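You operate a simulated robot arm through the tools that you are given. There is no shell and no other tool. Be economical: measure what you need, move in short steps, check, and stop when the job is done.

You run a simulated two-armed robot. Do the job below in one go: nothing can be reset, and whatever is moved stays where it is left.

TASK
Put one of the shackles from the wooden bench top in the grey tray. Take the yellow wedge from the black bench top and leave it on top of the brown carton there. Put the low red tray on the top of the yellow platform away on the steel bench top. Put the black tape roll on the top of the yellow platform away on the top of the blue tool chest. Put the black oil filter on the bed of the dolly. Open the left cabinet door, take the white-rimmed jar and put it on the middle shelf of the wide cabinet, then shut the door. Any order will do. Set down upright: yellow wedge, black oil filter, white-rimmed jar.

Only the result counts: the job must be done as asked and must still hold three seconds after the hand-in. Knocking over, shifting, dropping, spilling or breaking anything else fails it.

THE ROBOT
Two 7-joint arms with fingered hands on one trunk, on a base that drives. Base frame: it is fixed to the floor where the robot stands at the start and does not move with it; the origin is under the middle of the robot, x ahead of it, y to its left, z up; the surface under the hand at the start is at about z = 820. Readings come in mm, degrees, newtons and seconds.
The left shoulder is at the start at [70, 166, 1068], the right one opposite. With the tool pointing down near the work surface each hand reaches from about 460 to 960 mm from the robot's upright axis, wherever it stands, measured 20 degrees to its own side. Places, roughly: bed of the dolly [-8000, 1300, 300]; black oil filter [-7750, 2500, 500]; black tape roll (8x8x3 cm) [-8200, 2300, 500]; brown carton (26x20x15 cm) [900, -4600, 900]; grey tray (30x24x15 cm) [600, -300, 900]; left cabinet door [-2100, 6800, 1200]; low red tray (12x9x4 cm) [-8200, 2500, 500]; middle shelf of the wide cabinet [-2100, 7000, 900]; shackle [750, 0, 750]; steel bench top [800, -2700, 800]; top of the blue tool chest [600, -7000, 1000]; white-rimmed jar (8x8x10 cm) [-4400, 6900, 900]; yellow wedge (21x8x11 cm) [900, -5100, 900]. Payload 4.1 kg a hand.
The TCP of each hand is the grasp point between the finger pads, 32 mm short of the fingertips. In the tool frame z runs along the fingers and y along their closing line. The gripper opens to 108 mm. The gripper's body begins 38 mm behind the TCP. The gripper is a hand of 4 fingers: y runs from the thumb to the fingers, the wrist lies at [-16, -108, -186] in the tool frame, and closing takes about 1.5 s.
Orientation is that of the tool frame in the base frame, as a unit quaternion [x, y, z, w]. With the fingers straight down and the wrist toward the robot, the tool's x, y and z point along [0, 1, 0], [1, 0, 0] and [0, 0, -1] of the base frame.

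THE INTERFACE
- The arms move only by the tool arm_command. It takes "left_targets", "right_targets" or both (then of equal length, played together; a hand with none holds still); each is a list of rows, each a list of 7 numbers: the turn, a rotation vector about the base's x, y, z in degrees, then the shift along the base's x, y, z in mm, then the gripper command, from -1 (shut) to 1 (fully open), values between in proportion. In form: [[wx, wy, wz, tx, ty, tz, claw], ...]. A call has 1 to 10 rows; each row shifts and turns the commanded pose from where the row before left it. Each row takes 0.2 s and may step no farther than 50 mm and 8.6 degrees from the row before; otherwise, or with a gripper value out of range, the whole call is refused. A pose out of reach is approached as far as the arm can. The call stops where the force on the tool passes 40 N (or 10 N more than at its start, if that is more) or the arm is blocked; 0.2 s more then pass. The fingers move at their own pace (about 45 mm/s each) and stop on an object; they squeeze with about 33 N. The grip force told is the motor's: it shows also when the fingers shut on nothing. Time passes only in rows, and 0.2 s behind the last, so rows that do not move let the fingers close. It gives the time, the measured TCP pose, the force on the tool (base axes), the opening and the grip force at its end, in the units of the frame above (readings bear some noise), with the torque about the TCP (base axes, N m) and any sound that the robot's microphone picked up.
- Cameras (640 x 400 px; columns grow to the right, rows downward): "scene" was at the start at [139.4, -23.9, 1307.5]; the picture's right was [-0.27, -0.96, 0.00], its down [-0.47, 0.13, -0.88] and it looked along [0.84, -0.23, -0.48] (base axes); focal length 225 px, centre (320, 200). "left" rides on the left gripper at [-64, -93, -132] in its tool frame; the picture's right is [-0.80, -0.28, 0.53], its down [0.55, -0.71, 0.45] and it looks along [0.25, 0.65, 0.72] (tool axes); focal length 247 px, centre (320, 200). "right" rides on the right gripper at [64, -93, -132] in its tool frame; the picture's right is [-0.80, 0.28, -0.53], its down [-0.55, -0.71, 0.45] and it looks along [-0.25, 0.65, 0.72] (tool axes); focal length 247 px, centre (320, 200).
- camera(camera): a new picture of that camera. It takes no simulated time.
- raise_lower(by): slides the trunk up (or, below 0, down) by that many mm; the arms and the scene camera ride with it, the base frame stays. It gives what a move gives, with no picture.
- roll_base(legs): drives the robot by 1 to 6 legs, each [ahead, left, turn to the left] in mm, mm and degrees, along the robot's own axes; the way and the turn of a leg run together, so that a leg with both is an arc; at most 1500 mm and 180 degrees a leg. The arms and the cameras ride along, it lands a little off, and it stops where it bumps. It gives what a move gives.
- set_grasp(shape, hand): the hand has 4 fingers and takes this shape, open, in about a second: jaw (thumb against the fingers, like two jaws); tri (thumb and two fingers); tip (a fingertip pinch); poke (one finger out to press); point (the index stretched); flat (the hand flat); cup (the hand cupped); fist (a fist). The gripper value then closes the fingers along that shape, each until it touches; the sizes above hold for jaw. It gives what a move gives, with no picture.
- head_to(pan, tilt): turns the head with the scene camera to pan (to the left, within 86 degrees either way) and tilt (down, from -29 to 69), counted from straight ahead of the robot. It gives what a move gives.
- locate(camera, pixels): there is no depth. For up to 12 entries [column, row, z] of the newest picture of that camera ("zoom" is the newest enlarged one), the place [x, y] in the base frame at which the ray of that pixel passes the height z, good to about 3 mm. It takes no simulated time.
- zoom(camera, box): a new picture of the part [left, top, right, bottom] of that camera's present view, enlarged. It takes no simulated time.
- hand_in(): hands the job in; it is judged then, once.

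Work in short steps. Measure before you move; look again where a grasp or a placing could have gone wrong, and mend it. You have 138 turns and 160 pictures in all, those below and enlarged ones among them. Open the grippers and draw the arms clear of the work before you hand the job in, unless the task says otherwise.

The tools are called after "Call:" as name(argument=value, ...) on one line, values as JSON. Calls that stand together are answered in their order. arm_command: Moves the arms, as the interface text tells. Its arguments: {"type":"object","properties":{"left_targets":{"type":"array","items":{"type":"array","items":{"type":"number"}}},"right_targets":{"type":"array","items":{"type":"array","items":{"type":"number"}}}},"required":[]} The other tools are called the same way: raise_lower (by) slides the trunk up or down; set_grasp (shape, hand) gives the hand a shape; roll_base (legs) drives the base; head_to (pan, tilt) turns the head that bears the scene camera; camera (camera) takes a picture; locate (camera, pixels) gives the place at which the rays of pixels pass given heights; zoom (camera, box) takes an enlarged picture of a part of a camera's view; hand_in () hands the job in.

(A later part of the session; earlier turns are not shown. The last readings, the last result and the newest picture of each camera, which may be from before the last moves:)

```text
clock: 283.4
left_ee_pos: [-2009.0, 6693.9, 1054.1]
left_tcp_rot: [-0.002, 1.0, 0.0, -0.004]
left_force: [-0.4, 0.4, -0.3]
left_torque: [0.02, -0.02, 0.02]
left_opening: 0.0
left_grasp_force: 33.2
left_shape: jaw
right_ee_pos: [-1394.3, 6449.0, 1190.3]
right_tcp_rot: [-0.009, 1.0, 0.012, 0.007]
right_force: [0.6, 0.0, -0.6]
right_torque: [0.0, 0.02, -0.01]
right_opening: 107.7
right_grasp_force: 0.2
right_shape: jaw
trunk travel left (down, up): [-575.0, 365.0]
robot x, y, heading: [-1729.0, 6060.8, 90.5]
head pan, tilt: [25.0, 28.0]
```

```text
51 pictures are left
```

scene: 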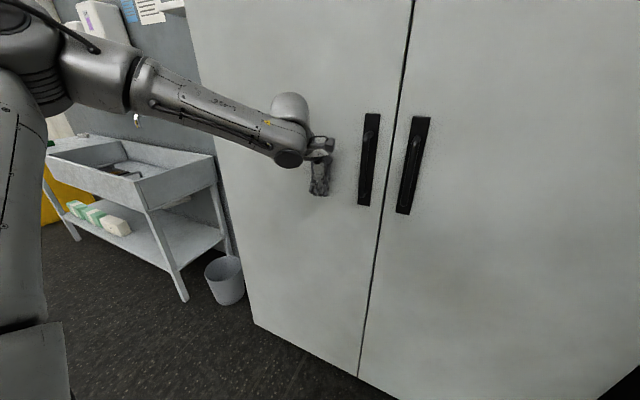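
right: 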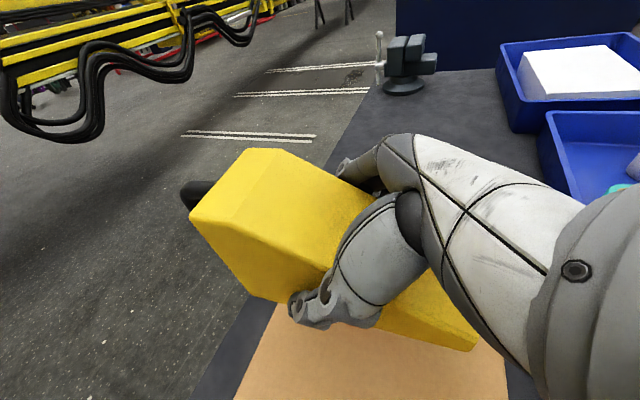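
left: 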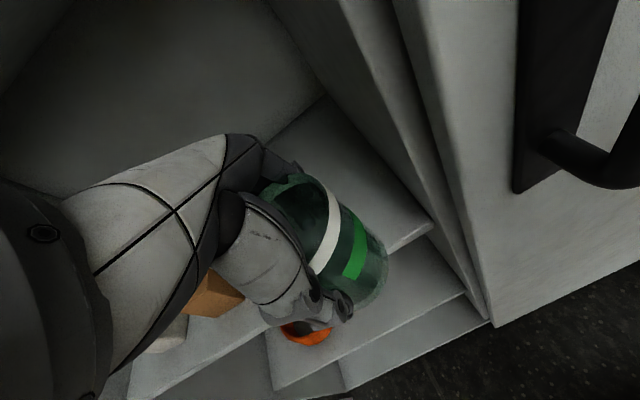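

Nearly flush. I push a little more until a firm contact shows.

Call:
arm_command(left_targets=[[0, 0, 0, 0, 6, 0, -1], [0, 0, 0, 0, 6, 0, -1], [0, 0, 0, 0, 6, 0, -1], [0, 0, 0, 0, 6, 0, -1], [0, 0, 0, 0, 6, 0, -1]])

Call:
zoom(camera="scene", box=[300, 80, 460, 220])

```text
clock: 284.0
left_ee_pos: [-2006.6, 6696.2, 1053.9]
left_tcp_rot: [-0.002, 1.0, -0.002, -0.003]
left_force: [0.7, -23.4, 4.6]
left_torque: [1.72, 0.12, 0.24]
left_opening: 0.0
left_grasp_force: 33.1
left_shape: jaw
right_ee_pos: [-1396.0, 6443.0, 1191.4]
right_tcp_rot: [-0.01, 1.0, 0.014, 0.008]
right_force: [-0.9, 0.1, -0.4]
right_torque: [-0.04, -0.03, -0.02]
right_opening: 107.9
right_grasp_force: 0.0
right_shape: jaw
trunk travel left (down, up): [-575.0, 365.0]
robot x, y, heading: [-1726.5, 6056.9, 90.6]
head pan, tilt: [25.0, 28.0]
stopped in row 3 (left hand): the force on the tool passed its limit at 45 N (the readings are from after the stop); the commanded pose is now the measured one
```

```text
2.86 times, centred on (380, 150) of scene
```

zoom: 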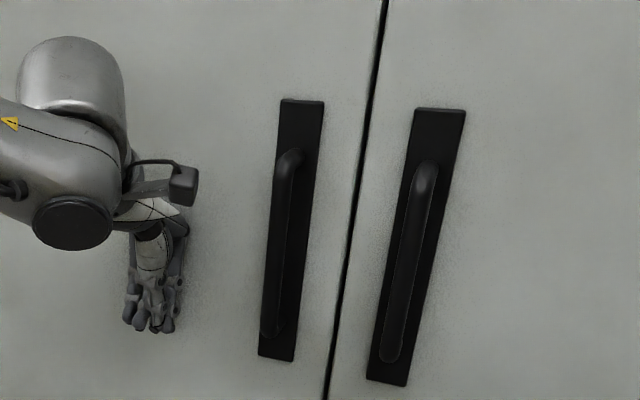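

The door is shut firmly. I back off, turn left to face -x, and look at the way to the platform and dolly.

Call:
roll_base(legs=[[-800, 0, 0], [-300, 0, 0], [0, 0, 90]])

Call:
head_to(pan=15, tilt=15)

Call:
camera(camera="scene")

```text
clock: 293.7
left_ee_pos: [-2343.4, 4669.1, 1051.9]
left_tcp_rot: [0.711, -0.703, 0.005, 0.0]
left_force: [-0.2, -0.4, 0.0]
left_torque: [-0.04, 0.0, -0.02]
left_opening: 0.0
left_grasp_force: 32.6
left_shape: jaw
right_ee_pos: [-2095.9, 5284.5, 1188.8]
right_tcp_rot: [0.717, -0.697, -0.014, 0.002]
right_force: [-0.4, -0.9, -0.5]
right_torque: [0.02, -0.01, 0.0]
right_opening: 107.6
right_grasp_force: 0.0
right_shape: jaw
trunk travel left (down, up): [-575.0, 365.0]
robot x, y, heading: [-1702.5, 4954.5, -178.8]
head pan, tilt: [25.0, 28.0]
```

```text
clock: 294.5
left_ee_pos: [-2343.2, 4668.9, 1051.9]
left_tcp_rot: [0.711, -0.703, 0.004, 0.001]
left_force: [0.3, -0.5, 0.1]
left_torque: [-0.01, 0.0, 0.0]
left_opening: 0.0
left_grasp_force: 32.9
left_shape: jaw
right_ee_pos: [-2096.1, 5284.7, 1189.3]
right_tcp_rot: [0.717, -0.697, -0.014, 0.003]
right_force: [0.1, 0.2, -0.1]
right_torque: [0.01, 0.0, 0.02]
right_opening: 107.7
right_grasp_force: 0.0
right_shape: jaw
trunk travel left (down, up): [-575.0, 365.0]
robot x, y, heading: [-1705.3, 4953.2, -178.9]
head pan, tilt: [15.0, 15.0]
```

```text
49 pictures are left
```

scene: 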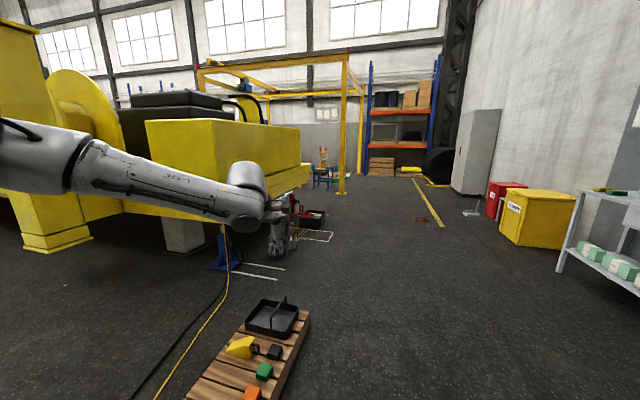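

I measure obstacles along the path.

Call:
locate(camera="scene", pixels=[[308, 313, 100], [270, 398, 100], [225, 270, 0], [332, 240, 0], [318, 222, 100], [342, 192, 0], [320, 188, 0], [505, 240, 0], [445, 226, 0]])

Call:
zoom(camera="scene", box=[200, 90, 440, 240])

```text
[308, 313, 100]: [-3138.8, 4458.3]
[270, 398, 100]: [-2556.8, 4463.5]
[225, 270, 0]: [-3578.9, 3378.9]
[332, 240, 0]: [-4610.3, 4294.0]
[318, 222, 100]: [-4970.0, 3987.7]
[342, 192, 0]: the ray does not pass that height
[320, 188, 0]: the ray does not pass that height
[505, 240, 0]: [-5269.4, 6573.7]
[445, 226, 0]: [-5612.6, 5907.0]
```

```text
2.67 times, centred on (320, 165) of scene
```

zoom: 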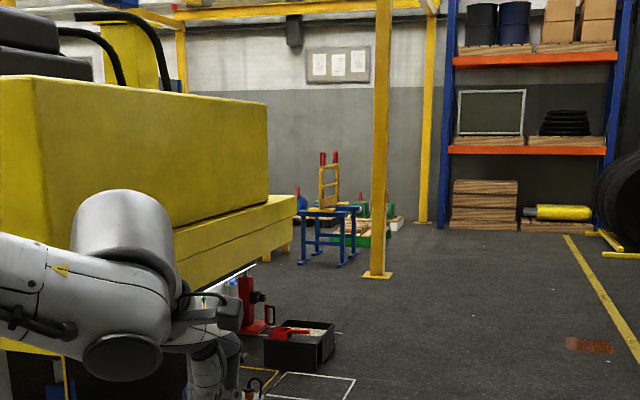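

Path along y≈5000 is clear. I drive 4.5 m toward -x, then look toward the platform.

Call:
roll_base(legs=[[0, 0, -1.5], [1500, 0, 0], [1500, 0, 0], [1500, 0, 0]])

Call:
head_to(pan=45, tilt=15)

Call:
camera(camera="scene")

```text
clock: 316.6
left_ee_pos: [-6920.0, 4717.2, 1052.7]
left_tcp_rot: [-0.691, 0.722, -0.005, 0.0]
left_force: [0.5, -0.5, 0.9]
left_torque: [0.03, 0.01, 0.01]
left_opening: 0.0
left_grasp_force: 32.9
left_shape: jaw
right_ee_pos: [-6637.8, 5318.2, 1188.9]
right_tcp_rot: [-0.697, 0.717, 0.014, -0.003]
right_force: [0.2, 0.4, 1.1]
right_torque: [0.02, 0.02, -0.01]
right_opening: 107.6
right_grasp_force: 0.1
right_shape: jaw
trunk travel left (down, up): [-575.0, 365.0]
robot x, y, heading: [-6261.9, 4967.4, 178.0]
head pan, tilt: [15.0, 15.0]
```

```text
clock: 317.5
left_ee_pos: [-6917.9, 4717.2, 1051.4]
left_tcp_rot: [-0.692, 0.722, -0.006, 0.0]
left_force: [0.2, -0.2, -0.1]
left_torque: [-0.01, -0.04, 0.0]
left_opening: 0.0
left_grasp_force: 32.7
left_shape: jaw
right_ee_pos: [-6637.8, 5318.0, 1190.6]
right_tcp_rot: [-0.697, 0.717, 0.014, -0.002]
right_force: [-0.7, -1.0, 0.0]
right_torque: [0.05, -0.02, 0.0]
right_opening: 107.8
right_grasp_force: 0.0
right_shape: jaw
trunk travel left (down, up): [-575.0, 365.0]
robot x, y, heading: [-6259.1, 4964.7, 177.9]
head pan, tilt: [45.0, 15.0]
```

```text
47 pictures are left
```

scene: 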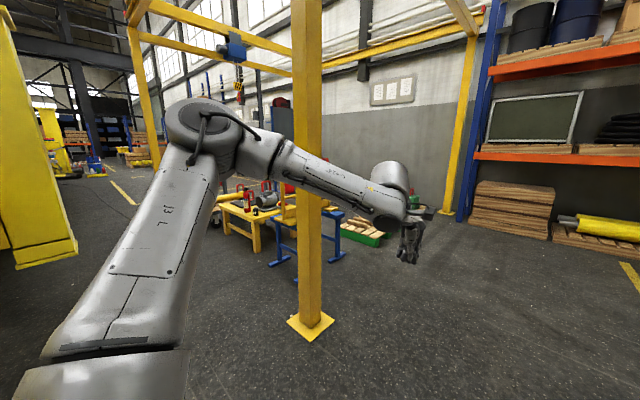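

I measure post, platform and passage positions, and zoom toward the platform.

Call:
locate(camera="scene", pixels=[[310, 325, 0], [228, 230, 300], [258, 252, 0], [262, 213, 450], [270, 265, 0], [345, 262, 0], [75, 262, 0], [157, 205, 0], [445, 212, 0], [382, 240, 0]])

Call:
zoom(camera="scene", box=[100, 130, 380, 290])

```text
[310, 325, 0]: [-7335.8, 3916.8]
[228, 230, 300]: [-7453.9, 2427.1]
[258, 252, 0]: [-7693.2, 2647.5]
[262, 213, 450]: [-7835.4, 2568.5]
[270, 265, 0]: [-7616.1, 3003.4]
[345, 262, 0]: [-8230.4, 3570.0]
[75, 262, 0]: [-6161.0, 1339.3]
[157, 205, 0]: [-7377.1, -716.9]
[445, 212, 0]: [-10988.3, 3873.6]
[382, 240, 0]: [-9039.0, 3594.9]
```

```text
2.29 times, centred on (240, 210) of scene
```

zoom: 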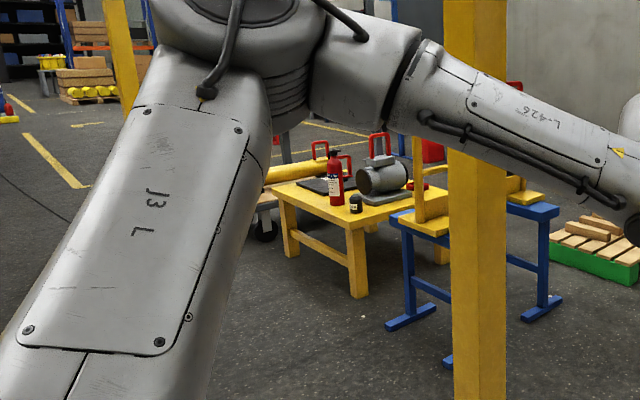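

Post at (-7336,3917), machine foot near x≈-6160; I pass between them at x≈-6740 facing -y, then turn right toward the platform.

Call:
roll_base(legs=[[480, 0, 0], [0, 0, 92], [1300, 0, 0], [1150, 0, 0], [0, 0, -90]])

Call:
head_to(pan=0, tilt=30)

Call:
camera(camera="scene")

```text
clock: 328.2
left_ee_pos: [-6511.2, 3465.6, 1055.9]
left_tcp_rot: [0.999, -0.04, -0.004, 0.001]
left_force: [-0.8, -0.2, 0.5]
left_torque: [-0.01, -0.04, -0.02]
left_opening: 0.2
left_grasp_force: 33.1
left_shape: jaw
right_ee_pos: [-7098.9, 3776.8, 1203.5]
right_tcp_rot: [0.999, -0.037, -0.022, 0.024]
right_force: [0.0, 0.1, 0.8]
right_torque: [0.03, -0.03, 0.04]
right_opening: 107.8
right_grasp_force: 0.0
right_shape: jaw
trunk travel left (down, up): [-575.0, 365.0]
robot x, y, heading: [-6747.7, 4120.7, -94.1]
head pan, tilt: [45.0, 15.0]
stopped in leg 3: the robot was blocked; the commanded pose is now the measured one
```

```text
clock: 329.3
left_ee_pos: [-6509.5, 3468.4, 1056.7]
left_tcp_rot: [0.999, -0.038, -0.005, 0.003]
left_force: [-0.6, 0.7, 0.4]
left_torque: [-0.01, -0.04, -0.01]
left_opening: 0.0
left_grasp_force: 32.7
left_shape: jaw
right_ee_pos: [-7097.4, 3776.7, 1201.8]
right_tcp_rot: [0.999, -0.034, -0.021, 0.022]
right_force: [-0.3, 0.1, 1.3]
right_torque: [-0.01, -0.01, 0.0]
right_opening: 107.8
right_grasp_force: 0.0
right_shape: jaw
trunk travel left (down, up): [-575.0, 365.0]
robot x, y, heading: [-6751.8, 4120.0, -94.1]
head pan, tilt: [0.0, 30.0]
```

```text
45 pictures are left
```

scene: 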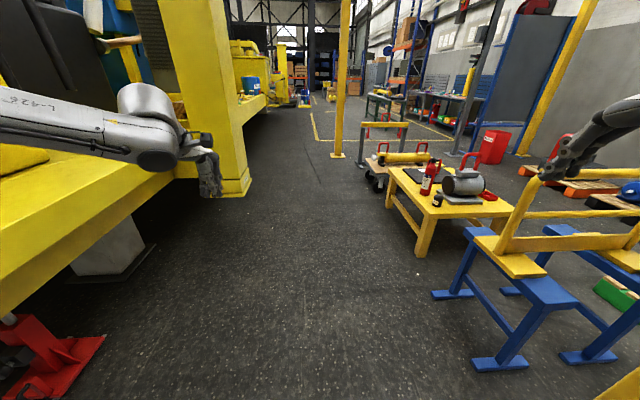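

The right elbow hit the gantry post. I back slightly, shift left 160, correct the heading, and proceed.

Call:
roll_base(legs=[[-40, 100, 0], [0, 60, 4.1], [800, 0, 0], [850, 0, 0]])

Call:
head_to(pan=-50, tilt=35)

Call:
camera(camera="scene")

```text
clock: 330.0
left_ee_pos: [-6510.8, 3463.6, 1053.0]
left_tcp_rot: [0.999, -0.04, -0.004, 0.0]
left_force: [0.0, 0.2, 0.3]
left_torque: [0.02, -0.02, -0.03]
left_opening: 0.0
left_grasp_force: 32.9
left_shape: jaw
right_ee_pos: [-7098.6, 3777.0, 1202.6]
right_tcp_rot: [0.999, -0.037, -0.023, 0.024]
right_force: [-0.1, 0.3, 0.2]
right_torque: [0.0, 0.02, 0.0]
right_opening: 107.8
right_grasp_force: 0.1
right_shape: jaw
trunk travel left (down, up): [-575.0, 365.0]
robot x, y, heading: [-6752.3, 4119.8, -94.3]
head pan, tilt: [0.0, 30.0]
stopped in leg 1: the robot was blocked; the commanded pose is now the measured one
```

```text
clock: 331.2
left_ee_pos: [-6510.7, 3466.9, 1055.3]
left_tcp_rot: [0.999, -0.039, -0.003, 0.002]
left_force: [-0.1, -0.7, -0.1]
left_torque: [0.02, -0.02, 0.03]
left_opening: 0.0
left_grasp_force: 32.7
left_shape: jaw
right_ee_pos: [-7097.5, 3778.2, 1201.9]
right_tcp_rot: [0.999, -0.036, -0.022, 0.024]
right_force: [0.3, -0.3, -0.7]
right_torque: [-0.01, 0.02, -0.03]
right_opening: 107.7
right_grasp_force: 0.0
right_shape: jaw
trunk travel left (down, up): [-575.0, 365.0]
robot x, y, heading: [-6748.2, 4118.7, -94.2]
head pan, tilt: [-50.0, 35.0]
```

```text
44 pictures are left
```

scene: 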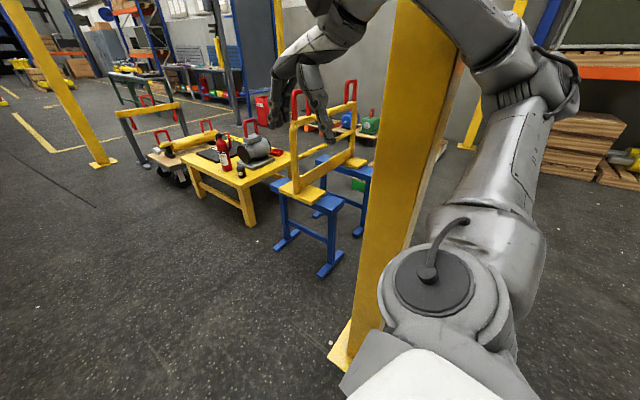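

The right forearm presses the post. I try a pure reverse to free it.

Call:
roll_base(legs=[[-100, 0, 0]])

```text
clock: 332.3
left_ee_pos: [-6517.3, 3558.6, 1052.4]
left_tcp_rot: [0.999, -0.038, 0.003, -0.004]
left_force: [0.9, 1.1, 0.2]
left_torque: [-0.02, 0.05, -0.01]
left_opening: 0.0
left_grasp_force: 32.7
left_shape: jaw
right_ee_pos: [-7106.6, 3865.6, 1194.4]
right_tcp_rot: [0.999, -0.034, -0.015, 0.018]
right_force: [0.2, 0.0, -0.5]
right_torque: [-0.02, -0.02, 0.01]
right_opening: 108.0
right_grasp_force: 0.1
right_shape: jaw
trunk travel left (down, up): [-575.0, 365.0]
robot x, y, heading: [-6743.9, 4221.1, -94.1]
head pan, tilt: [-50.0, 35.0]
```

Freed. Now I shift left 150 with the heading correction from here.

Call:
roll_base(legs=[[-60, 0, 0], [0, 150, 4.1]])

Call:
head_to(pan=40, tilt=35)

Call:
camera(camera="scene")

```text
clock: 334.3
left_ee_pos: [-6313.6, 3629.2, 1051.6]
left_tcp_rot: [1.0, -0.002, 0.004, -0.004]
left_force: [0.2, 0.3, 0.1]
left_torque: [-0.07, -0.01, 0.02]
left_opening: 0.2
left_grasp_force: 33.1
left_shape: jaw
right_ee_pos: [-6924.2, 3893.1, 1193.2]
right_tcp_rot: [1.0, 0.001, -0.014, 0.018]
right_force: [0.9, -0.5, -0.4]
right_torque: [-0.02, 0.01, 0.02]
right_opening: 107.9
right_grasp_force: 0.1
right_shape: jaw
trunk travel left (down, up): [-575.0, 365.0]
robot x, y, heading: [-6588.7, 4275.2, -89.6]
head pan, tilt: [-50.0, 35.0]
```

```text
clock: 335.9
left_ee_pos: [-6312.2, 3629.3, 1051.9]
left_tcp_rot: [1.0, -0.001, 0.003, -0.004]
left_force: [0.1, -0.1, 0.3]
left_torque: [-0.02, -0.03, -0.02]
left_opening: 0.2
left_grasp_force: 33.2
left_shape: jaw
right_ee_pos: [-6924.7, 3892.5, 1194.0]
right_tcp_rot: [1.0, 0.001, -0.014, 0.018]
right_force: [0.7, -0.2, -0.3]
right_torque: [0.02, -0.02, -0.02]
right_opening: 107.9
right_grasp_force: 0.0
right_shape: jaw
trunk travel left (down, up): [-575.0, 365.0]
robot x, y, heading: [-6590.4, 4272.2, -89.7]
head pan, tilt: [40.0, 35.0]
```

```text
43 pictures are left
```

scene: 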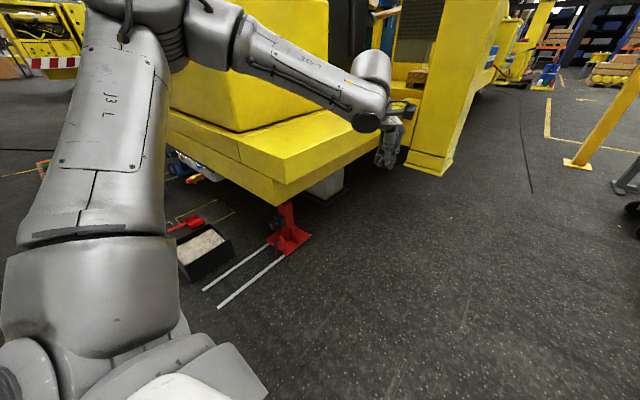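

I locate the machine's nearest edges relative to my left arm's path.

Call:
locate(camera="scene", pixels=[[280, 206, 500], [280, 206, 700], [440, 176, 0], [408, 158, 200], [243, 132, 900], [380, 140, 600], [305, 255, 0]])

```text
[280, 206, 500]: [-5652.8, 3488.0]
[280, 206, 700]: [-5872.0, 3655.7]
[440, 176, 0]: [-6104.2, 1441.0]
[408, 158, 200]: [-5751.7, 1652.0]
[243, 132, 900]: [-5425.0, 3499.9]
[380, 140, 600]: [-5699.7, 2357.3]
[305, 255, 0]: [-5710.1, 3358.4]
```

There's ample room now. I drive ahead 1.75 m and turn right to face the platform.

Call:
roll_base(legs=[[900, 0, 0], [870, 0, 0], [0, 0, -90]])

Call:
head_to(pan=0, tilt=35)

Call:
camera(camera="scene")

```text
clock: 343.6
left_ee_pos: [-6320.2, 2140.3, 1076.4]
left_tcp_rot: [1.0, 0.001, 0.013, 0.01]
left_force: [0.8, 0.4, -0.2]
left_torque: [0.03, 0.05, 0.04]
left_opening: 0.0
left_grasp_force: 33.3
left_shape: jaw
right_ee_pos: [-6926.3, 2375.3, 1195.8]
right_tcp_rot: [0.999, 0.023, -0.005, 0.028]
right_force: [-0.9, 0.5, 0.2]
right_torque: [-0.02, -0.08, 0.0]
right_opening: 107.9
right_grasp_force: 0.1
right_shape: jaw
trunk travel left (down, up): [-575.0, 365.0]
robot x, y, heading: [-6587.5, 2753.9, -87.6]
head pan, tilt: [40.0, 35.0]
stopped in leg 2: the robot was blocked; the commanded pose is now the measured one
```

```text
clock: 344.7
left_ee_pos: [-6319.3, 2139.7, 1075.4]
left_tcp_rot: [1.0, 0.003, 0.013, 0.008]
left_force: [0.5, 0.0, -0.4]
left_torque: [0.0, -0.03, 0.02]
left_opening: 0.0
left_grasp_force: 33.2
left_shape: jaw
right_ee_pos: [-6926.9, 2372.7, 1194.0]
right_tcp_rot: [0.999, 0.023, -0.002, 0.027]
right_force: [0.6, -0.1, -0.4]
right_torque: [-0.01, -0.02, -0.01]
right_opening: 107.7
right_grasp_force: 0.1
right_shape: jaw
trunk travel left (down, up): [-575.0, 365.0]
robot x, y, heading: [-6582.3, 2750.9, -87.4]
head pan, tilt: [0.0, 35.0]
```

```text
42 pictures are left
```

scene: 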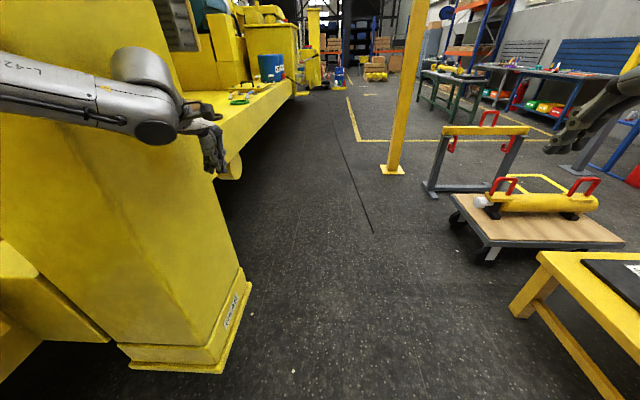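

The left forearm met the machine's column. I reverse, turn right to face -x, then strafe toward the platform.

Call:
roll_base(legs=[[-170, 0, 0], [0, 0, -92.5], [0, 320, 0]])

Call:
camera(camera="scene")

```text
clock: 351.8
left_ee_pos: [-7236.0, 2346.3, 1051.9]
left_tcp_rot: [-0.693, 0.721, -0.006, 0.001]
left_force: [0.4, 0.0, -0.5]
left_torque: [0.01, 0.0, -0.03]
left_opening: 0.0
left_grasp_force: 33.1
left_shape: jaw
right_ee_pos: [-6974.7, 2942.8, 1193.9]
right_tcp_rot: [-0.705, 0.709, 0.022, -0.002]
right_force: [-0.3, -0.5, -0.2]
right_torque: [0.0, -0.02, 0.01]
right_opening: 107.8
right_grasp_force: 0.1
right_shape: jaw
trunk travel left (down, up): [-575.0, 365.0]
robot x, y, heading: [-6595.3, 2604.6, 179.9]
head pan, tilt: [0.0, 35.0]
```

```text
41 pictures are left
```

scene: 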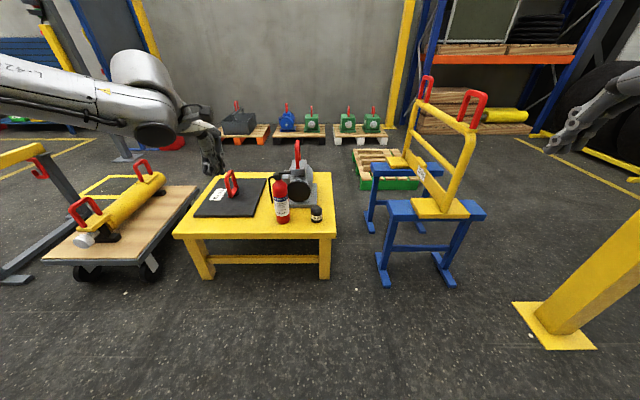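

The platform and dolly are ahead; the filter is at (316,213). I measure table and items.

Call:
locate(camera="scene", pixels=[[175, 237, 500], [335, 235, 500], [205, 278, 0], [327, 278, 0], [332, 175, 500], [215, 176, 500], [316, 220, 450], [145, 268, 250], [197, 188, 250], [45, 258, 250]])

Call:
zoom(camera="scene", box=[170, 130, 350, 250])

```text
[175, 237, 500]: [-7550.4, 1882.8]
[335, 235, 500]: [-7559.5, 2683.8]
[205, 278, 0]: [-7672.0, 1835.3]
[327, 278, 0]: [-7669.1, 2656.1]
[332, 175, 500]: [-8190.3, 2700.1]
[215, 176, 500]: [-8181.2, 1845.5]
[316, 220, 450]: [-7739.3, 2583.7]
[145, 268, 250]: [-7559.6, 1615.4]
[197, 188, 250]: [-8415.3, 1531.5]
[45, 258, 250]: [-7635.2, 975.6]
```

```text
3.33 times, centred on (260, 190) of scene
```

zoom: 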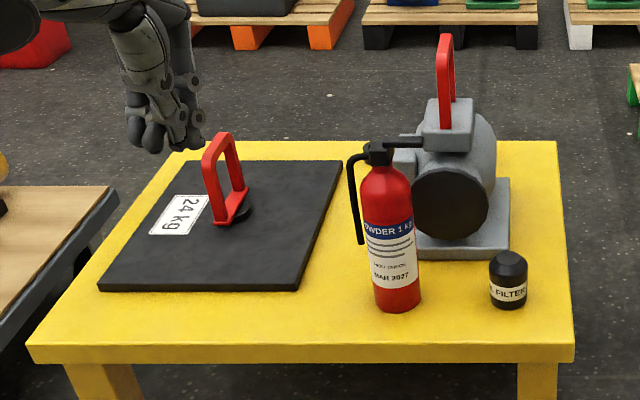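

The table top seems ≈450 high, filter near (-7745,2580). I move in to (-6945,2300), lower the trunk 350 and square up the right hand while extending it.

Call:
roll_base(legs=[[350, 300, 0]])

Call:
raise_lower(by=-350)

Call:
arm_command(right_targets=[[-1.6, -1.95, 0, -40, 0, 0, 1], [0, 0, 0, -40, 0, 0, 1], [0, 0, 0, -40, -5, 0, 1], [0, 0, 0, -40, -5, 0, 1], [0, 0, 0, -40, -5, 0, 1], [0, 0, 0, -40, -5, 0, 1], [0, 0, 0, -40, -5, 0, 1], [0, 0, 0, 0, 0, 0, 1]])

Call:
camera(camera="scene")

Call:
camera(camera="right")

```text
clock: 354.6
left_ee_pos: [-7588.9, 2049.4, 1053.3]
left_tcp_rot: [-0.693, 0.721, -0.007, 0.001]
left_force: [0.5, 0.5, -0.7]
left_torque: [0.02, -0.01, 0.01]
left_opening: 0.0
left_grasp_force: 33.4
left_shape: jaw
right_ee_pos: [-7326.8, 2647.1, 1193.0]
right_tcp_rot: [-0.705, 0.709, 0.022, -0.002]
right_force: [-0.1, -0.5, 0.1]
right_torque: [0.01, 0.01, 0.0]
right_opening: 108.1
right_grasp_force: 0.1
right_shape: jaw
trunk travel left (down, up): [-575.0, 365.0]
robot x, y, heading: [-6944.2, 2311.3, 179.6]
head pan, tilt: [0.0, 35.0]
```

```text
clock: 358.0
left_ee_pos: [-7588.9, 2050.2, 702.2]
left_tcp_rot: [-0.692, 0.722, -0.007, 0.0]
left_force: [0.0, -0.1, 0.0]
left_torque: [-0.03, -0.02, -0.03]
left_opening: 0.1
left_grasp_force: 33.4
left_shape: jaw
right_ee_pos: [-7325.9, 2646.8, 844.0]
right_tcp_rot: [-0.705, 0.709, 0.022, -0.002]
right_force: [-0.6, 0.4, -0.8]
right_torque: [-0.01, -0.01, 0.01]
right_opening: 108.0
right_grasp_force: 0.1
right_shape: jaw
trunk travel left (down, up): [-225.0, 715.0]
robot x, y, heading: [-6946.2, 2310.3, 179.6]
head pan, tilt: [0.0, 35.0]
```

```text
clock: 359.8
left_ee_pos: [-7589.1, 2050.5, 703.1]
left_tcp_rot: [-0.693, 0.721, -0.006, 0.0]
left_force: [-1.0, 0.8, 0.2]
left_torque: [-0.01, -0.04, 0.02]
left_opening: 0.0
left_grasp_force: 33.3
left_shape: jaw
right_ee_pos: [-7604.7, 2620.3, 844.5]
right_tcp_rot: [-0.704, 0.71, 0.0, 0.0]
right_force: [0.7, -0.4, 0.3]
right_torque: [0.0, -0.04, 0.0]
right_opening: 107.6
right_grasp_force: 0.0
right_shape: jaw
trunk travel left (down, up): [-225.0, 715.0]
robot x, y, heading: [-6945.3, 2304.3, 179.6]
head pan, tilt: [0.0, 35.0]
```

```text
39 pictures are left
```

scene: 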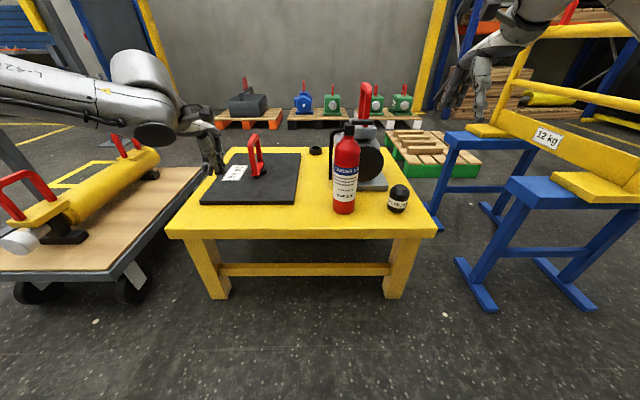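

```text
38 pictures are left
```

right: 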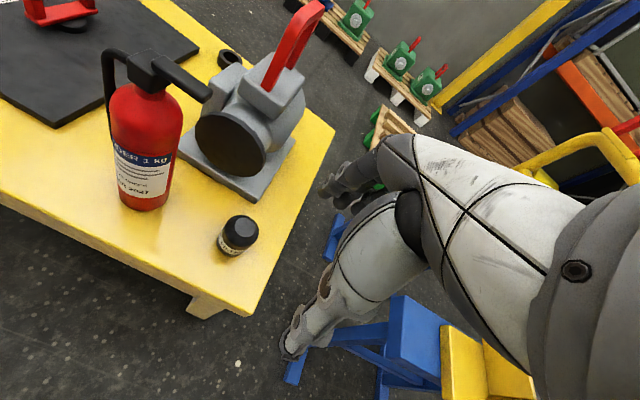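

I triangulate filter, tape roll and table from both views.

Call:
locate(camera="scene", pixels=[[398, 187, 500], [398, 187, 530], [398, 187, 560], [397, 211, 440], [397, 211, 470], [436, 233, 440], [436, 233, 470], [316, 150, 470]])

Call:
locate(camera="right", pixels=[[242, 222, 500], [242, 222, 530], [242, 222, 560], [226, 254, 440], [226, 254, 470], [247, 314, 440], [247, 314, 470], [229, 55, 470]])

```text
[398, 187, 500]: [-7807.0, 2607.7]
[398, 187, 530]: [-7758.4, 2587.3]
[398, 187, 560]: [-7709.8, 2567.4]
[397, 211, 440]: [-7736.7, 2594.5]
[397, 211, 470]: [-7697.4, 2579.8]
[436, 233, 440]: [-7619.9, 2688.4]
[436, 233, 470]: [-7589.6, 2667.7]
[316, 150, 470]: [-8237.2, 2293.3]
```

```text
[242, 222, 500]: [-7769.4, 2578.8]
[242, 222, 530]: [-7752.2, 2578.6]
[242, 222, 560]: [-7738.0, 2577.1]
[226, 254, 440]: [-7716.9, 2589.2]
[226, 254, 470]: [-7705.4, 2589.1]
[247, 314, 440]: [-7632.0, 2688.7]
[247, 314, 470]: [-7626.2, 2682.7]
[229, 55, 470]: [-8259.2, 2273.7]
```

Filter: centre (-7752,2582), top z≈535. I check the clearance to the motor's plate and extinguisher in the zoomed right view.

Call:
zoom(camera="right", box=[80, 120, 360, 320])

Call:
locate(camera="right", pixels=[[250, 203, 450], [250, 203, 475], [185, 158, 450], [255, 175, 560], [147, 205, 445], [172, 195, 445], [242, 228, 535]])

```text
2.00 times, centred on (220, 220) of right
```

zoom: 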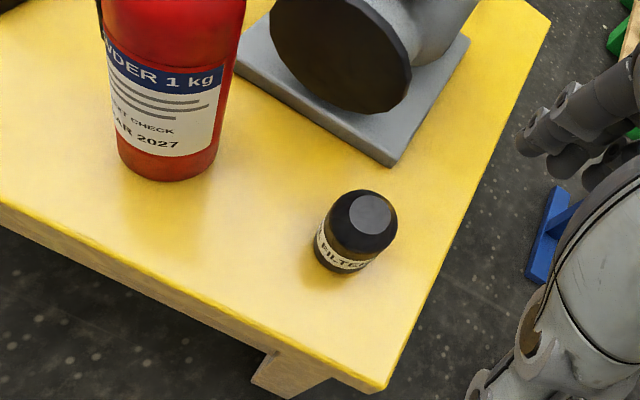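

```text
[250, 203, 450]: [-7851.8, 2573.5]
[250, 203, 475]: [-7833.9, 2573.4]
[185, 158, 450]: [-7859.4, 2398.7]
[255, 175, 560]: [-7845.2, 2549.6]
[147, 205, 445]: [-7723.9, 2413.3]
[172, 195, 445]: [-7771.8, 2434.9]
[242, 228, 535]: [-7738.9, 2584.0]
```

Clearances are fine. I move above the filter and check before the final descent.

Call:
arm_command(right_targets=[[0, 0, 0, -35, -9.5, -30, 1], [0, 0, 0, -35, -9.5, -30, 1], [0, 0, 0, -35, -9.5, -30, 1], [0, 0, 0, -35, -9.5, -30, 1], [0, 0, 0, 0, 0, -48, 1], [0, 0, 0, 0, 0, -48, 1], [0, 0, 0, 0, 0, -30, 1], [0, 0, 0, 0, 0, 0, 1]])

Call:
camera(camera="right")

Call:
zoom(camera="scene", box=[310, 130, 470, 230])

```text
clock: 361.6
left_ee_pos: [-7589.9, 2049.9, 702.8]
left_tcp_rot: [-0.693, 0.721, -0.006, 0.0]
left_force: [0.6, -0.1, -0.9]
left_torque: [0.03, 0.02, 0.01]
left_opening: 0.1
left_grasp_force: 33.1
left_shape: jaw
right_ee_pos: [-7747.1, 2585.2, 598.1]
right_tcp_rot: [-0.706, 0.709, 0.001, 0.0]
right_force: [-0.1, 0.2, 0.1]
right_torque: [-0.01, -0.01, -0.01]
right_opening: 107.8
right_grasp_force: 0.0
right_shape: jaw
trunk travel left (down, up): [-225.0, 715.0]
robot x, y, heading: [-6948.9, 2305.0, 179.8]
head pan, tilt: [0.0, 35.0]
```

```text
36 pictures are left
```

right: 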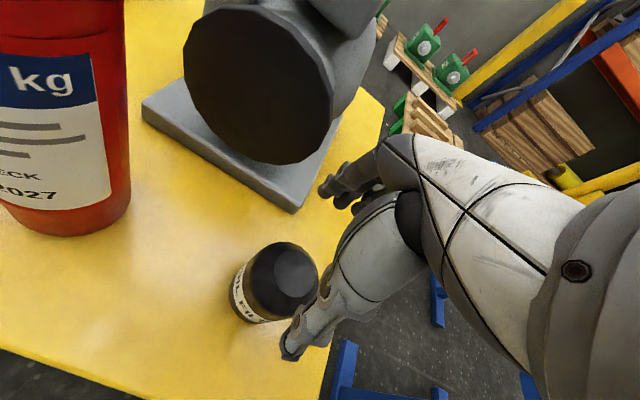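

```text
4.00 times, centred on (390, 180) of scene
```

zoom: 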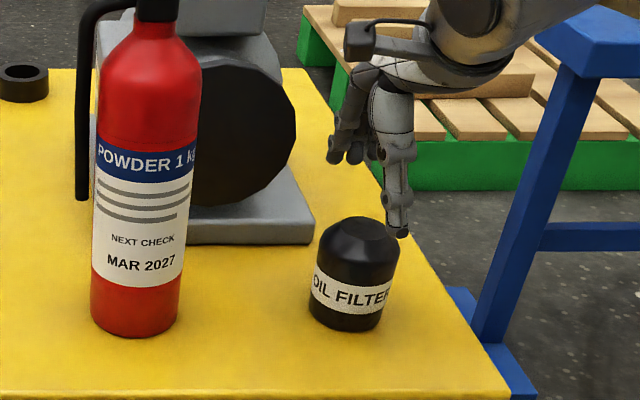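

Call:
locate(camera="right", pixels=[[284, 268, 530], [284, 268, 540], [245, 318, 450], [262, 318, 450]])

Call:
locate(camera="zoom", pixels=[[357, 235, 530], [357, 235, 540], [345, 330, 450], [345, 330, 440]])

```text
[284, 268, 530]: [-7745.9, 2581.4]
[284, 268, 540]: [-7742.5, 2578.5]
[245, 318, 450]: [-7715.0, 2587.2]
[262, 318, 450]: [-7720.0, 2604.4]
```

```text
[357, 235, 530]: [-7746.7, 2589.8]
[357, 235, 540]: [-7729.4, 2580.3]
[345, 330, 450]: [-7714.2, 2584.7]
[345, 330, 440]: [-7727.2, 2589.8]
```

Aligned within a few mm. I descend to z≈507 and close, then lift.

Call:
arm_command(right_targets=[[0, 0, 0, 0, 0, -35, 1], [0, 0, 0, 0, 0, -35, 1], [0, 0, 0, 0, 0, -21, 1], [0, 0, 0, 0, 0, 0, -1], [0, 0, 0, 0, 0, 0, -1], [0, 0, 0, 0, 0, 0, -1], [0, 0, 0, 0, 0, 0, -1], [0, 0, 0, 0, 0, 0, -1], [0, 0, 0, 0, 0, 0, -1]])

Call:
arm_command(right_targets=[[0, 0, 0, 0, 0, 8, -1], [0, 0, 0, 0, 0, 20, -1], [0, 0, 0, 0, 0, 40, -1], [0, 0, 0, 0, 0, 45, -1], [0, 0, 0, 0, 0, 45, -1], [0, 0, 0, 20, 0, 45, -1]])

Call:
camera(camera="right")

```text
clock: 363.6
left_ee_pos: [-7589.1, 2049.8, 701.8]
left_tcp_rot: [-0.693, 0.721, -0.006, -0.001]
left_force: [-0.2, -0.4, -0.5]
left_torque: [0.01, 0.03, 0.0]
left_opening: 0.0
left_grasp_force: 32.8
left_shape: jaw
right_ee_pos: [-7745.3, 2585.1, 502.2]
right_tcp_rot: [-0.705, 0.709, 0.001, 0.0]
right_force: [-1.4, 0.0, 0.1]
right_torque: [-0.02, 0.04, 0.0]
right_opening: 57.7
right_grasp_force: 33.1
right_shape: jaw
trunk travel left (down, up): [-225.0, 715.0]
robot x, y, heading: [-6947.3, 2301.3, 179.7]
head pan, tilt: [0.0, 35.0]
```

```text
clock: 365.0
left_ee_pos: [-7588.2, 2051.1, 701.8]
left_tcp_rot: [-0.693, 0.721, -0.006, 0.001]
left_force: [0.6, 0.0, -0.3]
left_torque: [0.02, 0.01, 0.0]
left_opening: 0.0
left_grasp_force: 33.7
left_shape: jaw
right_ee_pos: [-7723.5, 2584.1, 709.4]
right_tcp_rot: [-0.705, 0.709, 0.0, 0.001]
right_force: [0.0, -0.3, -3.3]
right_torque: [-0.03, 0.01, 0.0]
right_opening: 57.7
right_grasp_force: 32.8
right_shape: jaw
trunk travel left (down, up): [-225.0, 715.0]
robot x, y, heading: [-6948.7, 2306.4, 179.6]
head pan, tilt: [0.0, 35.0]
```

```text
34 pictures are left
```

right: 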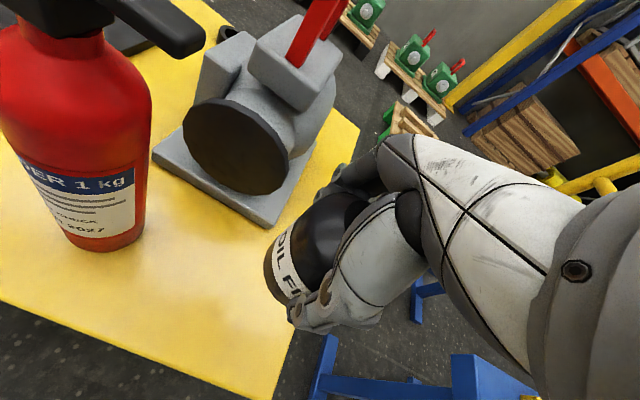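

The filter is held. I back off 250 to clear the table, strafe left toward the dolly, and look.

Call:
roll_base(legs=[[-260, 0, 0], [0, 1080, 0]])

Call:
camera(camera="scene")

Call:
camera(camera="right")

```text
clock: 371.9
left_ee_pos: [-7331.4, 986.5, 702.6]
left_tcp_rot: [-0.694, 0.72, -0.007, 0.0]
left_force: [0.3, -0.3, -0.6]
left_torque: [-0.01, 0.0, 0.01]
left_opening: 0.4
left_grasp_force: 32.7
left_shape: jaw
right_ee_pos: [-7467.0, 1521.6, 708.7]
right_tcp_rot: [-0.706, 0.709, 0.0, 0.0]
right_force: [0.5, -0.2, -2.5]
right_torque: [-0.02, -0.01, 0.02]
right_opening: 57.8
right_grasp_force: 32.8
right_shape: jaw
trunk travel left (down, up): [-225.0, 715.0]
robot x, y, heading: [-6691.6, 1241.0, 179.6]
head pan, tilt: [0.0, 35.0]
```

```text
33 pictures are left
```

scene: 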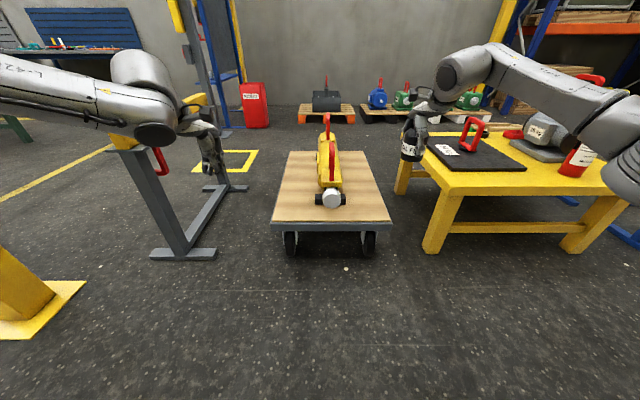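

```text
32 pictures are left
```

right: 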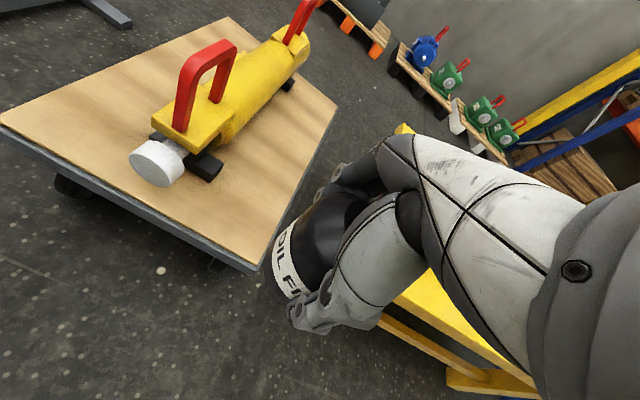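

I triangulate the dolly bed's near corner and find the free strip right of the cylinder.

Call:
locate(camera="scene", pixels=[[391, 221, 250], [391, 221, 280], [391, 221, 310], [272, 221, 280], [370, 200, 280], [348, 200, 290], [512, 133, 470]])

Call:
locate(camera="right", pixels=[[253, 265, 250], [253, 265, 280], [253, 265, 310], [240, 190, 280], [218, 165, 290]])

```text
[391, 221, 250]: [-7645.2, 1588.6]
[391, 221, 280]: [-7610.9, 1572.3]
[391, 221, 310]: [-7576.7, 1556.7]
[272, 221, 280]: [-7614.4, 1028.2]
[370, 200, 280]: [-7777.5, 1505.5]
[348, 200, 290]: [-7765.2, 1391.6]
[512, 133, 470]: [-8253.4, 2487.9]
```

```text
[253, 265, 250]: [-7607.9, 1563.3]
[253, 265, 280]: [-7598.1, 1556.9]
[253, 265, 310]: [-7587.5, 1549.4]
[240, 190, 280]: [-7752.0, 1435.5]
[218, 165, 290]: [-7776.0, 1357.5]
```

Bed top z≈295, front x≈-7595, right edge y≈1560. I raise and retract the left hand away from the grey stand, then roll ahead and lower the trunk.

Call:
arm_command(left_targets=[[0, 0, 0, 20, 5, 38, -1], [0, 0, 0, 20, 5, 38, -1], [0, 0, 0, 20, 5, 38, -1], [0, 0, 0, 20, 5, 38, -1], [0, 0, 0, 20, 5, 38, -1], [0, 0, 0, 20, 5, 38, -1], [0, 0, 0, 20, 5, 38, -1], [0, 0, 0, 20, 5, 38, -1]], right_targets=[[0, 0, 0, 0, -5, 0, -1], [0, 0, 0, 0, -5, 0, -1], [0, 0, 0, 0, -5, 0, -1], [0, 0, 0, 0, -5, 0, -1], [0, 0, 0, 0, -5, 0, -1], [0, 0, 0, 0, -5, 0, -1], [0, 0, 0, 0, -5, 0, -1], [0, 0, 0, 0, -5, 0, -1]])

Call:
roll_base(legs=[[235, 0, 0]])

Call:
raise_lower(by=-200)

Call:
camera(camera="scene")

```text
clock: 373.7
left_ee_pos: [-7171.8, 1027.2, 1007.4]
left_tcp_rot: [-0.694, 0.72, -0.006, 0.001]
left_force: [0.5, -1.3, -0.4]
left_torque: [-0.02, -0.03, -0.02]
left_opening: 0.0
left_grasp_force: 33.0
left_shape: jaw
right_ee_pos: [-7469.0, 1480.5, 710.0]
right_tcp_rot: [-0.705, 0.709, 0.001, -0.001]
right_force: [0.0, 0.6, -3.3]
right_torque: [0.0, 0.02, 0.02]
right_opening: 57.8
right_grasp_force: 32.5
right_shape: jaw
trunk travel left (down, up): [-225.0, 715.0]
robot x, y, heading: [-6687.3, 1241.2, 179.6]
head pan, tilt: [0.0, 35.0]
```

```text
clock: 375.5
left_ee_pos: [-7408.0, 1027.8, 1006.6]
left_tcp_rot: [-0.693, 0.721, -0.007, 0.0]
left_force: [-0.1, -0.3, 0.6]
left_torque: [0.02, 0.0, 0.0]
left_opening: 0.1
left_grasp_force: 33.0
left_shape: jaw
right_ee_pos: [-7704.9, 1483.1, 708.0]
right_tcp_rot: [-0.705, 0.709, 0.001, 0.0]
right_force: [-0.7, 0.5, -2.8]
right_torque: [-0.05, -0.03, 0.03]
right_opening: 57.8
right_grasp_force: 32.6
right_shape: jaw
trunk travel left (down, up): [-225.0, 715.0]
robot x, y, heading: [-6925.3, 1245.2, 179.8]
head pan, tilt: [0.0, 35.0]
```

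```text
clock: 377.6
left_ee_pos: [-7406.8, 1028.9, 806.8]
left_tcp_rot: [-0.693, 0.721, -0.007, 0.0]
left_force: [-0.1, -0.1, 0.5]
left_torque: [0.03, -0.05, -0.01]
left_opening: 0.0
left_grasp_force: 33.5
left_shape: jaw
right_ee_pos: [-7703.1, 1482.2, 508.6]
right_tcp_rot: [-0.705, 0.71, -0.001, -0.001]
right_force: [0.5, -0.1, -2.7]
right_torque: [-0.01, 0.0, 0.02]
right_opening: 57.6
right_grasp_force: 32.9
right_shape: jaw
trunk travel left (down, up): [-25.0, 915.0]
robot x, y, heading: [-6924.1, 1243.2, 180.0]
head pan, tilt: [0.0, 35.0]
```

```text
31 pictures are left
```

scene: 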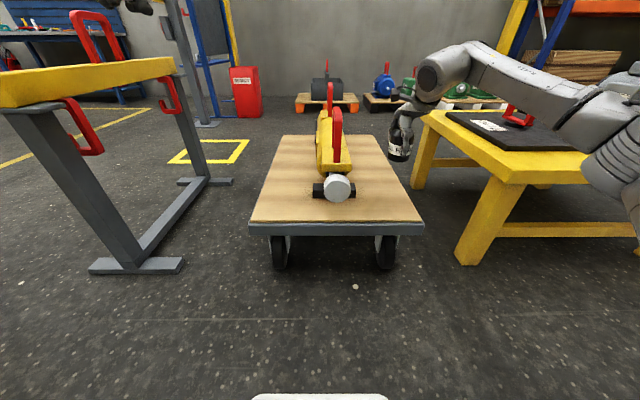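

I lower the filter toward the bed at (-7703,1482), slowly at the end.

Call:
arm_command(right_targets=[[0, 0, 0, 0, 0, -40, -1], [0, 0, 0, 0, 0, -40, -1], [0, 0, 0, 0, 0, -30, -1], [0, 0, 0, 0, 0, -20, -1], [0, 0, 0, 0, 0, -6, -1], [0, 0, 0, 0, 0, -3, -1], [0, 0, 0, 0, 0, 0, -1]])

Call:
zoom(camera="scene", box=[300, 90, 500, 240])

```text
clock: 379.2
left_ee_pos: [-7408.6, 1027.5, 806.8]
left_tcp_rot: [-0.693, 0.721, -0.006, 0.001]
left_force: [0.0, 0.5, 0.0]
left_torque: [0.04, 0.0, 0.01]
left_opening: 0.2
left_grasp_force: 33.2
left_shape: jaw
right_ee_pos: [-7702.9, 1481.7, 369.2]
right_tcp_rot: [-0.705, 0.709, 0.0, -0.001]
right_force: [-0.5, -0.6, -2.9]
right_torque: [0.01, -0.01, 0.01]
right_opening: 57.8
right_grasp_force: 32.5
right_shape: jaw
trunk travel left (down, up): [-25.0, 915.0]
robot x, y, heading: [-6927.2, 1246.0, 179.6]
head pan, tilt: [0.0, 35.0]
```

```text
2.67 times, centred on (400, 165) of scene
```

zoom: 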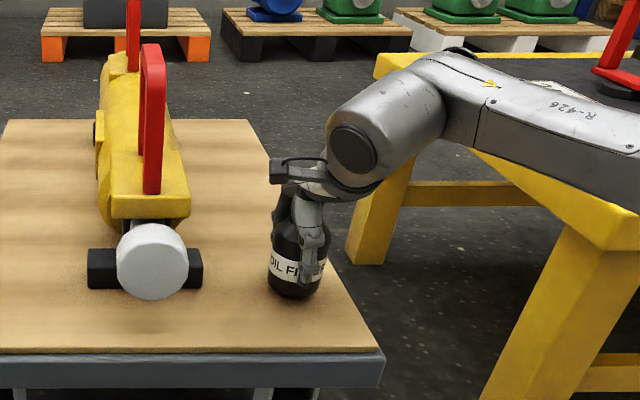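

Hovering just above the bed. I shift 15 mm inward and lower until contact.

Call:
arm_command(right_targets=[[0, 0, 0, 0, -15, 0, -1], [0, 0, 0, 0, 0, -5, -1], [0, 0, 0, 0, 0, -4, -1], [0, 0, 0, 0, 0, -2, -1], [0, 0, 0, 0, 0, 0, -1]])

Call:
arm_command(right_targets=[[0, 0, 0, 0, 0, -2, -1], [0, 0, 0, 0, 0, -2, -1], [0, 0, 0, 0, 0, 0, -1]])

Call:
arm_command(right_targets=[[0, 0, 0, 0, 0, -2, -1], [0, 0, 0, 0, 0, -1, -1], [0, 0, 0, 0, 0, 0, -1]])

```text
clock: 380.4
left_ee_pos: [-7406.8, 1028.3, 807.3]
left_tcp_rot: [-0.692, 0.722, -0.007, 0.0]
left_force: [-0.2, -0.3, 0.4]
left_torque: [0.02, 0.02, -0.02]
left_opening: 0.3
left_grasp_force: 33.1
left_shape: jaw
right_ee_pos: [-7704.1, 1467.4, 357.3]
right_tcp_rot: [-0.705, 0.709, 0.0, 0.0]
right_force: [0.1, 1.0, -2.8]
right_torque: [0.01, -0.01, -0.02]
right_opening: 57.7
right_grasp_force: 33.1
right_shape: jaw
trunk travel left (down, up): [-25.0, 915.0]
robot x, y, heading: [-6925.3, 1245.7, 180.1]
head pan, tilt: [0.0, 35.0]
```

```text
clock: 381.2
left_ee_pos: [-7406.9, 1029.5, 806.6]
left_tcp_rot: [-0.693, 0.721, -0.007, 0.001]
left_force: [-0.2, 0.0, 0.5]
left_torque: [-0.04, -0.03, -0.01]
left_opening: 0.0
left_grasp_force: 33.1
left_shape: jaw
right_ee_pos: [-7703.8, 1467.2, 353.7]
right_tcp_rot: [-0.705, 0.709, 0.0, 0.0]
right_force: [-0.1, 0.5, -3.3]
right_torque: [-0.01, 0.0, 0.01]
right_opening: 57.6
right_grasp_force: 33.1
right_shape: jaw
trunk travel left (down, up): [-25.0, 915.0]
robot x, y, heading: [-6928.7, 1244.7, 179.7]
head pan, tilt: [0.0, 35.0]
```

```text
clock: 382.0
left_ee_pos: [-7406.9, 1028.2, 806.3]
left_tcp_rot: [-0.693, 0.721, -0.006, 0.0]
left_force: [0.1, 0.1, 0.0]
left_torque: [0.01, -0.01, 0.03]
left_opening: 0.0
left_grasp_force: 33.1
left_shape: jaw
right_ee_pos: [-7703.9, 1466.9, 353.8]
right_tcp_rot: [-0.706, 0.708, 0.001, 0.0]
right_force: [0.5, -0.8, 2.3]
right_torque: [0.0, -0.05, -0.01]
right_opening: 57.7
right_grasp_force: 33.5
right_shape: jaw
trunk travel left (down, up): [-25.0, 915.0]
robot x, y, heading: [-6923.0, 1243.4, 179.8]
head pan, tilt: [0.0, 35.0]
```

Contact (force −3 → +2 N). I open and rise straight up.

Call:
arm_command(right_targets=[[0, 0, 0, 0, 0, 0, 0.2], [0, 0, 0, 0, 0, 0, 1], [0, 0, 0, 0, 0, 0, 1], [0, 0, 0, 0, 0, 0, 1], [0, 0, 0, 0, 0, 20, 1], [0, 0, 0, 0, 0, 40, 1], [0, 0, 0, 0, 0, 45, 1], [0, 0, 0, 0, 0, 45, 1], [0, 0, 0, 10, 0, 45, 1], [0, 0, 0, 10, 0, 45, 1]])

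Call:
raise_lower(by=350)

Call:
head_to(pan=10, tilt=25)

Call:
camera(camera="scene")

```text
clock: 384.2
left_ee_pos: [-7407.2, 1027.6, 808.2]
left_tcp_rot: [-0.692, 0.722, -0.005, 0.0]
left_force: [0.1, -0.5, 0.3]
left_torque: [-0.02, -0.01, -0.02]
left_opening: 0.2
left_grasp_force: 33.2
left_shape: jaw
right_ee_pos: [-7684.5, 1469.0, 595.9]
right_tcp_rot: [-0.705, 0.709, 0.001, -0.001]
right_force: [-0.1, 0.0, 0.4]
right_torque: [-0.05, 0.02, 0.02]
right_opening: 107.7
right_grasp_force: 0.0
right_shape: jaw
trunk travel left (down, up): [-25.0, 915.0]
robot x, y, heading: [-6921.4, 1244.2, 179.9]
head pan, tilt: [0.0, 35.0]
```

```text
clock: 387.7
left_ee_pos: [-7407.2, 1028.3, 1155.5]
left_tcp_rot: [-0.692, 0.721, -0.007, 0.0]
left_force: [0.3, 0.3, 0.3]
left_torque: [-0.01, -0.03, -0.03]
left_opening: 0.2
left_grasp_force: 33.2
left_shape: jaw
right_ee_pos: [-7684.8, 1469.0, 945.2]
right_tcp_rot: [-0.705, 0.709, 0.0, 0.0]
right_force: [0.3, 0.8, 0.8]
right_torque: [0.0, 0.0, 0.05]
right_opening: 107.6
right_grasp_force: 0.1
right_shape: jaw
trunk travel left (down, up): [-375.0, 565.0]
robot x, y, heading: [-6924.9, 1247.1, 179.4]
head pan, tilt: [0.0, 35.0]
```

```text
clock: 388.4
left_ee_pos: [-7407.4, 1027.4, 1155.8]
left_tcp_rot: [-0.693, 0.721, -0.007, 0.0]
left_force: [-0.3, 0.9, 0.3]
left_torque: [-0.01, -0.02, -0.03]
left_opening: 0.2
left_grasp_force: 32.8
left_shape: jaw
right_ee_pos: [-7685.3, 1467.8, 944.5]
right_tcp_rot: [-0.705, 0.709, 0.0, -0.001]
right_force: [-0.1, 0.1, 0.3]
right_torque: [-0.01, -0.01, 0.01]
right_opening: 107.6
right_grasp_force: 0.0
right_shape: jaw
trunk travel left (down, up): [-375.0, 565.0]
robot x, y, heading: [-6927.4, 1246.5, 179.9]
head pan, tilt: [10.0, 25.0]
```

```text
29 pictures are left
```

scene: 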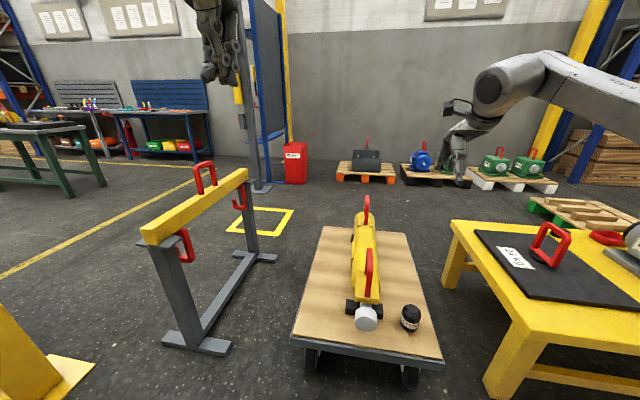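

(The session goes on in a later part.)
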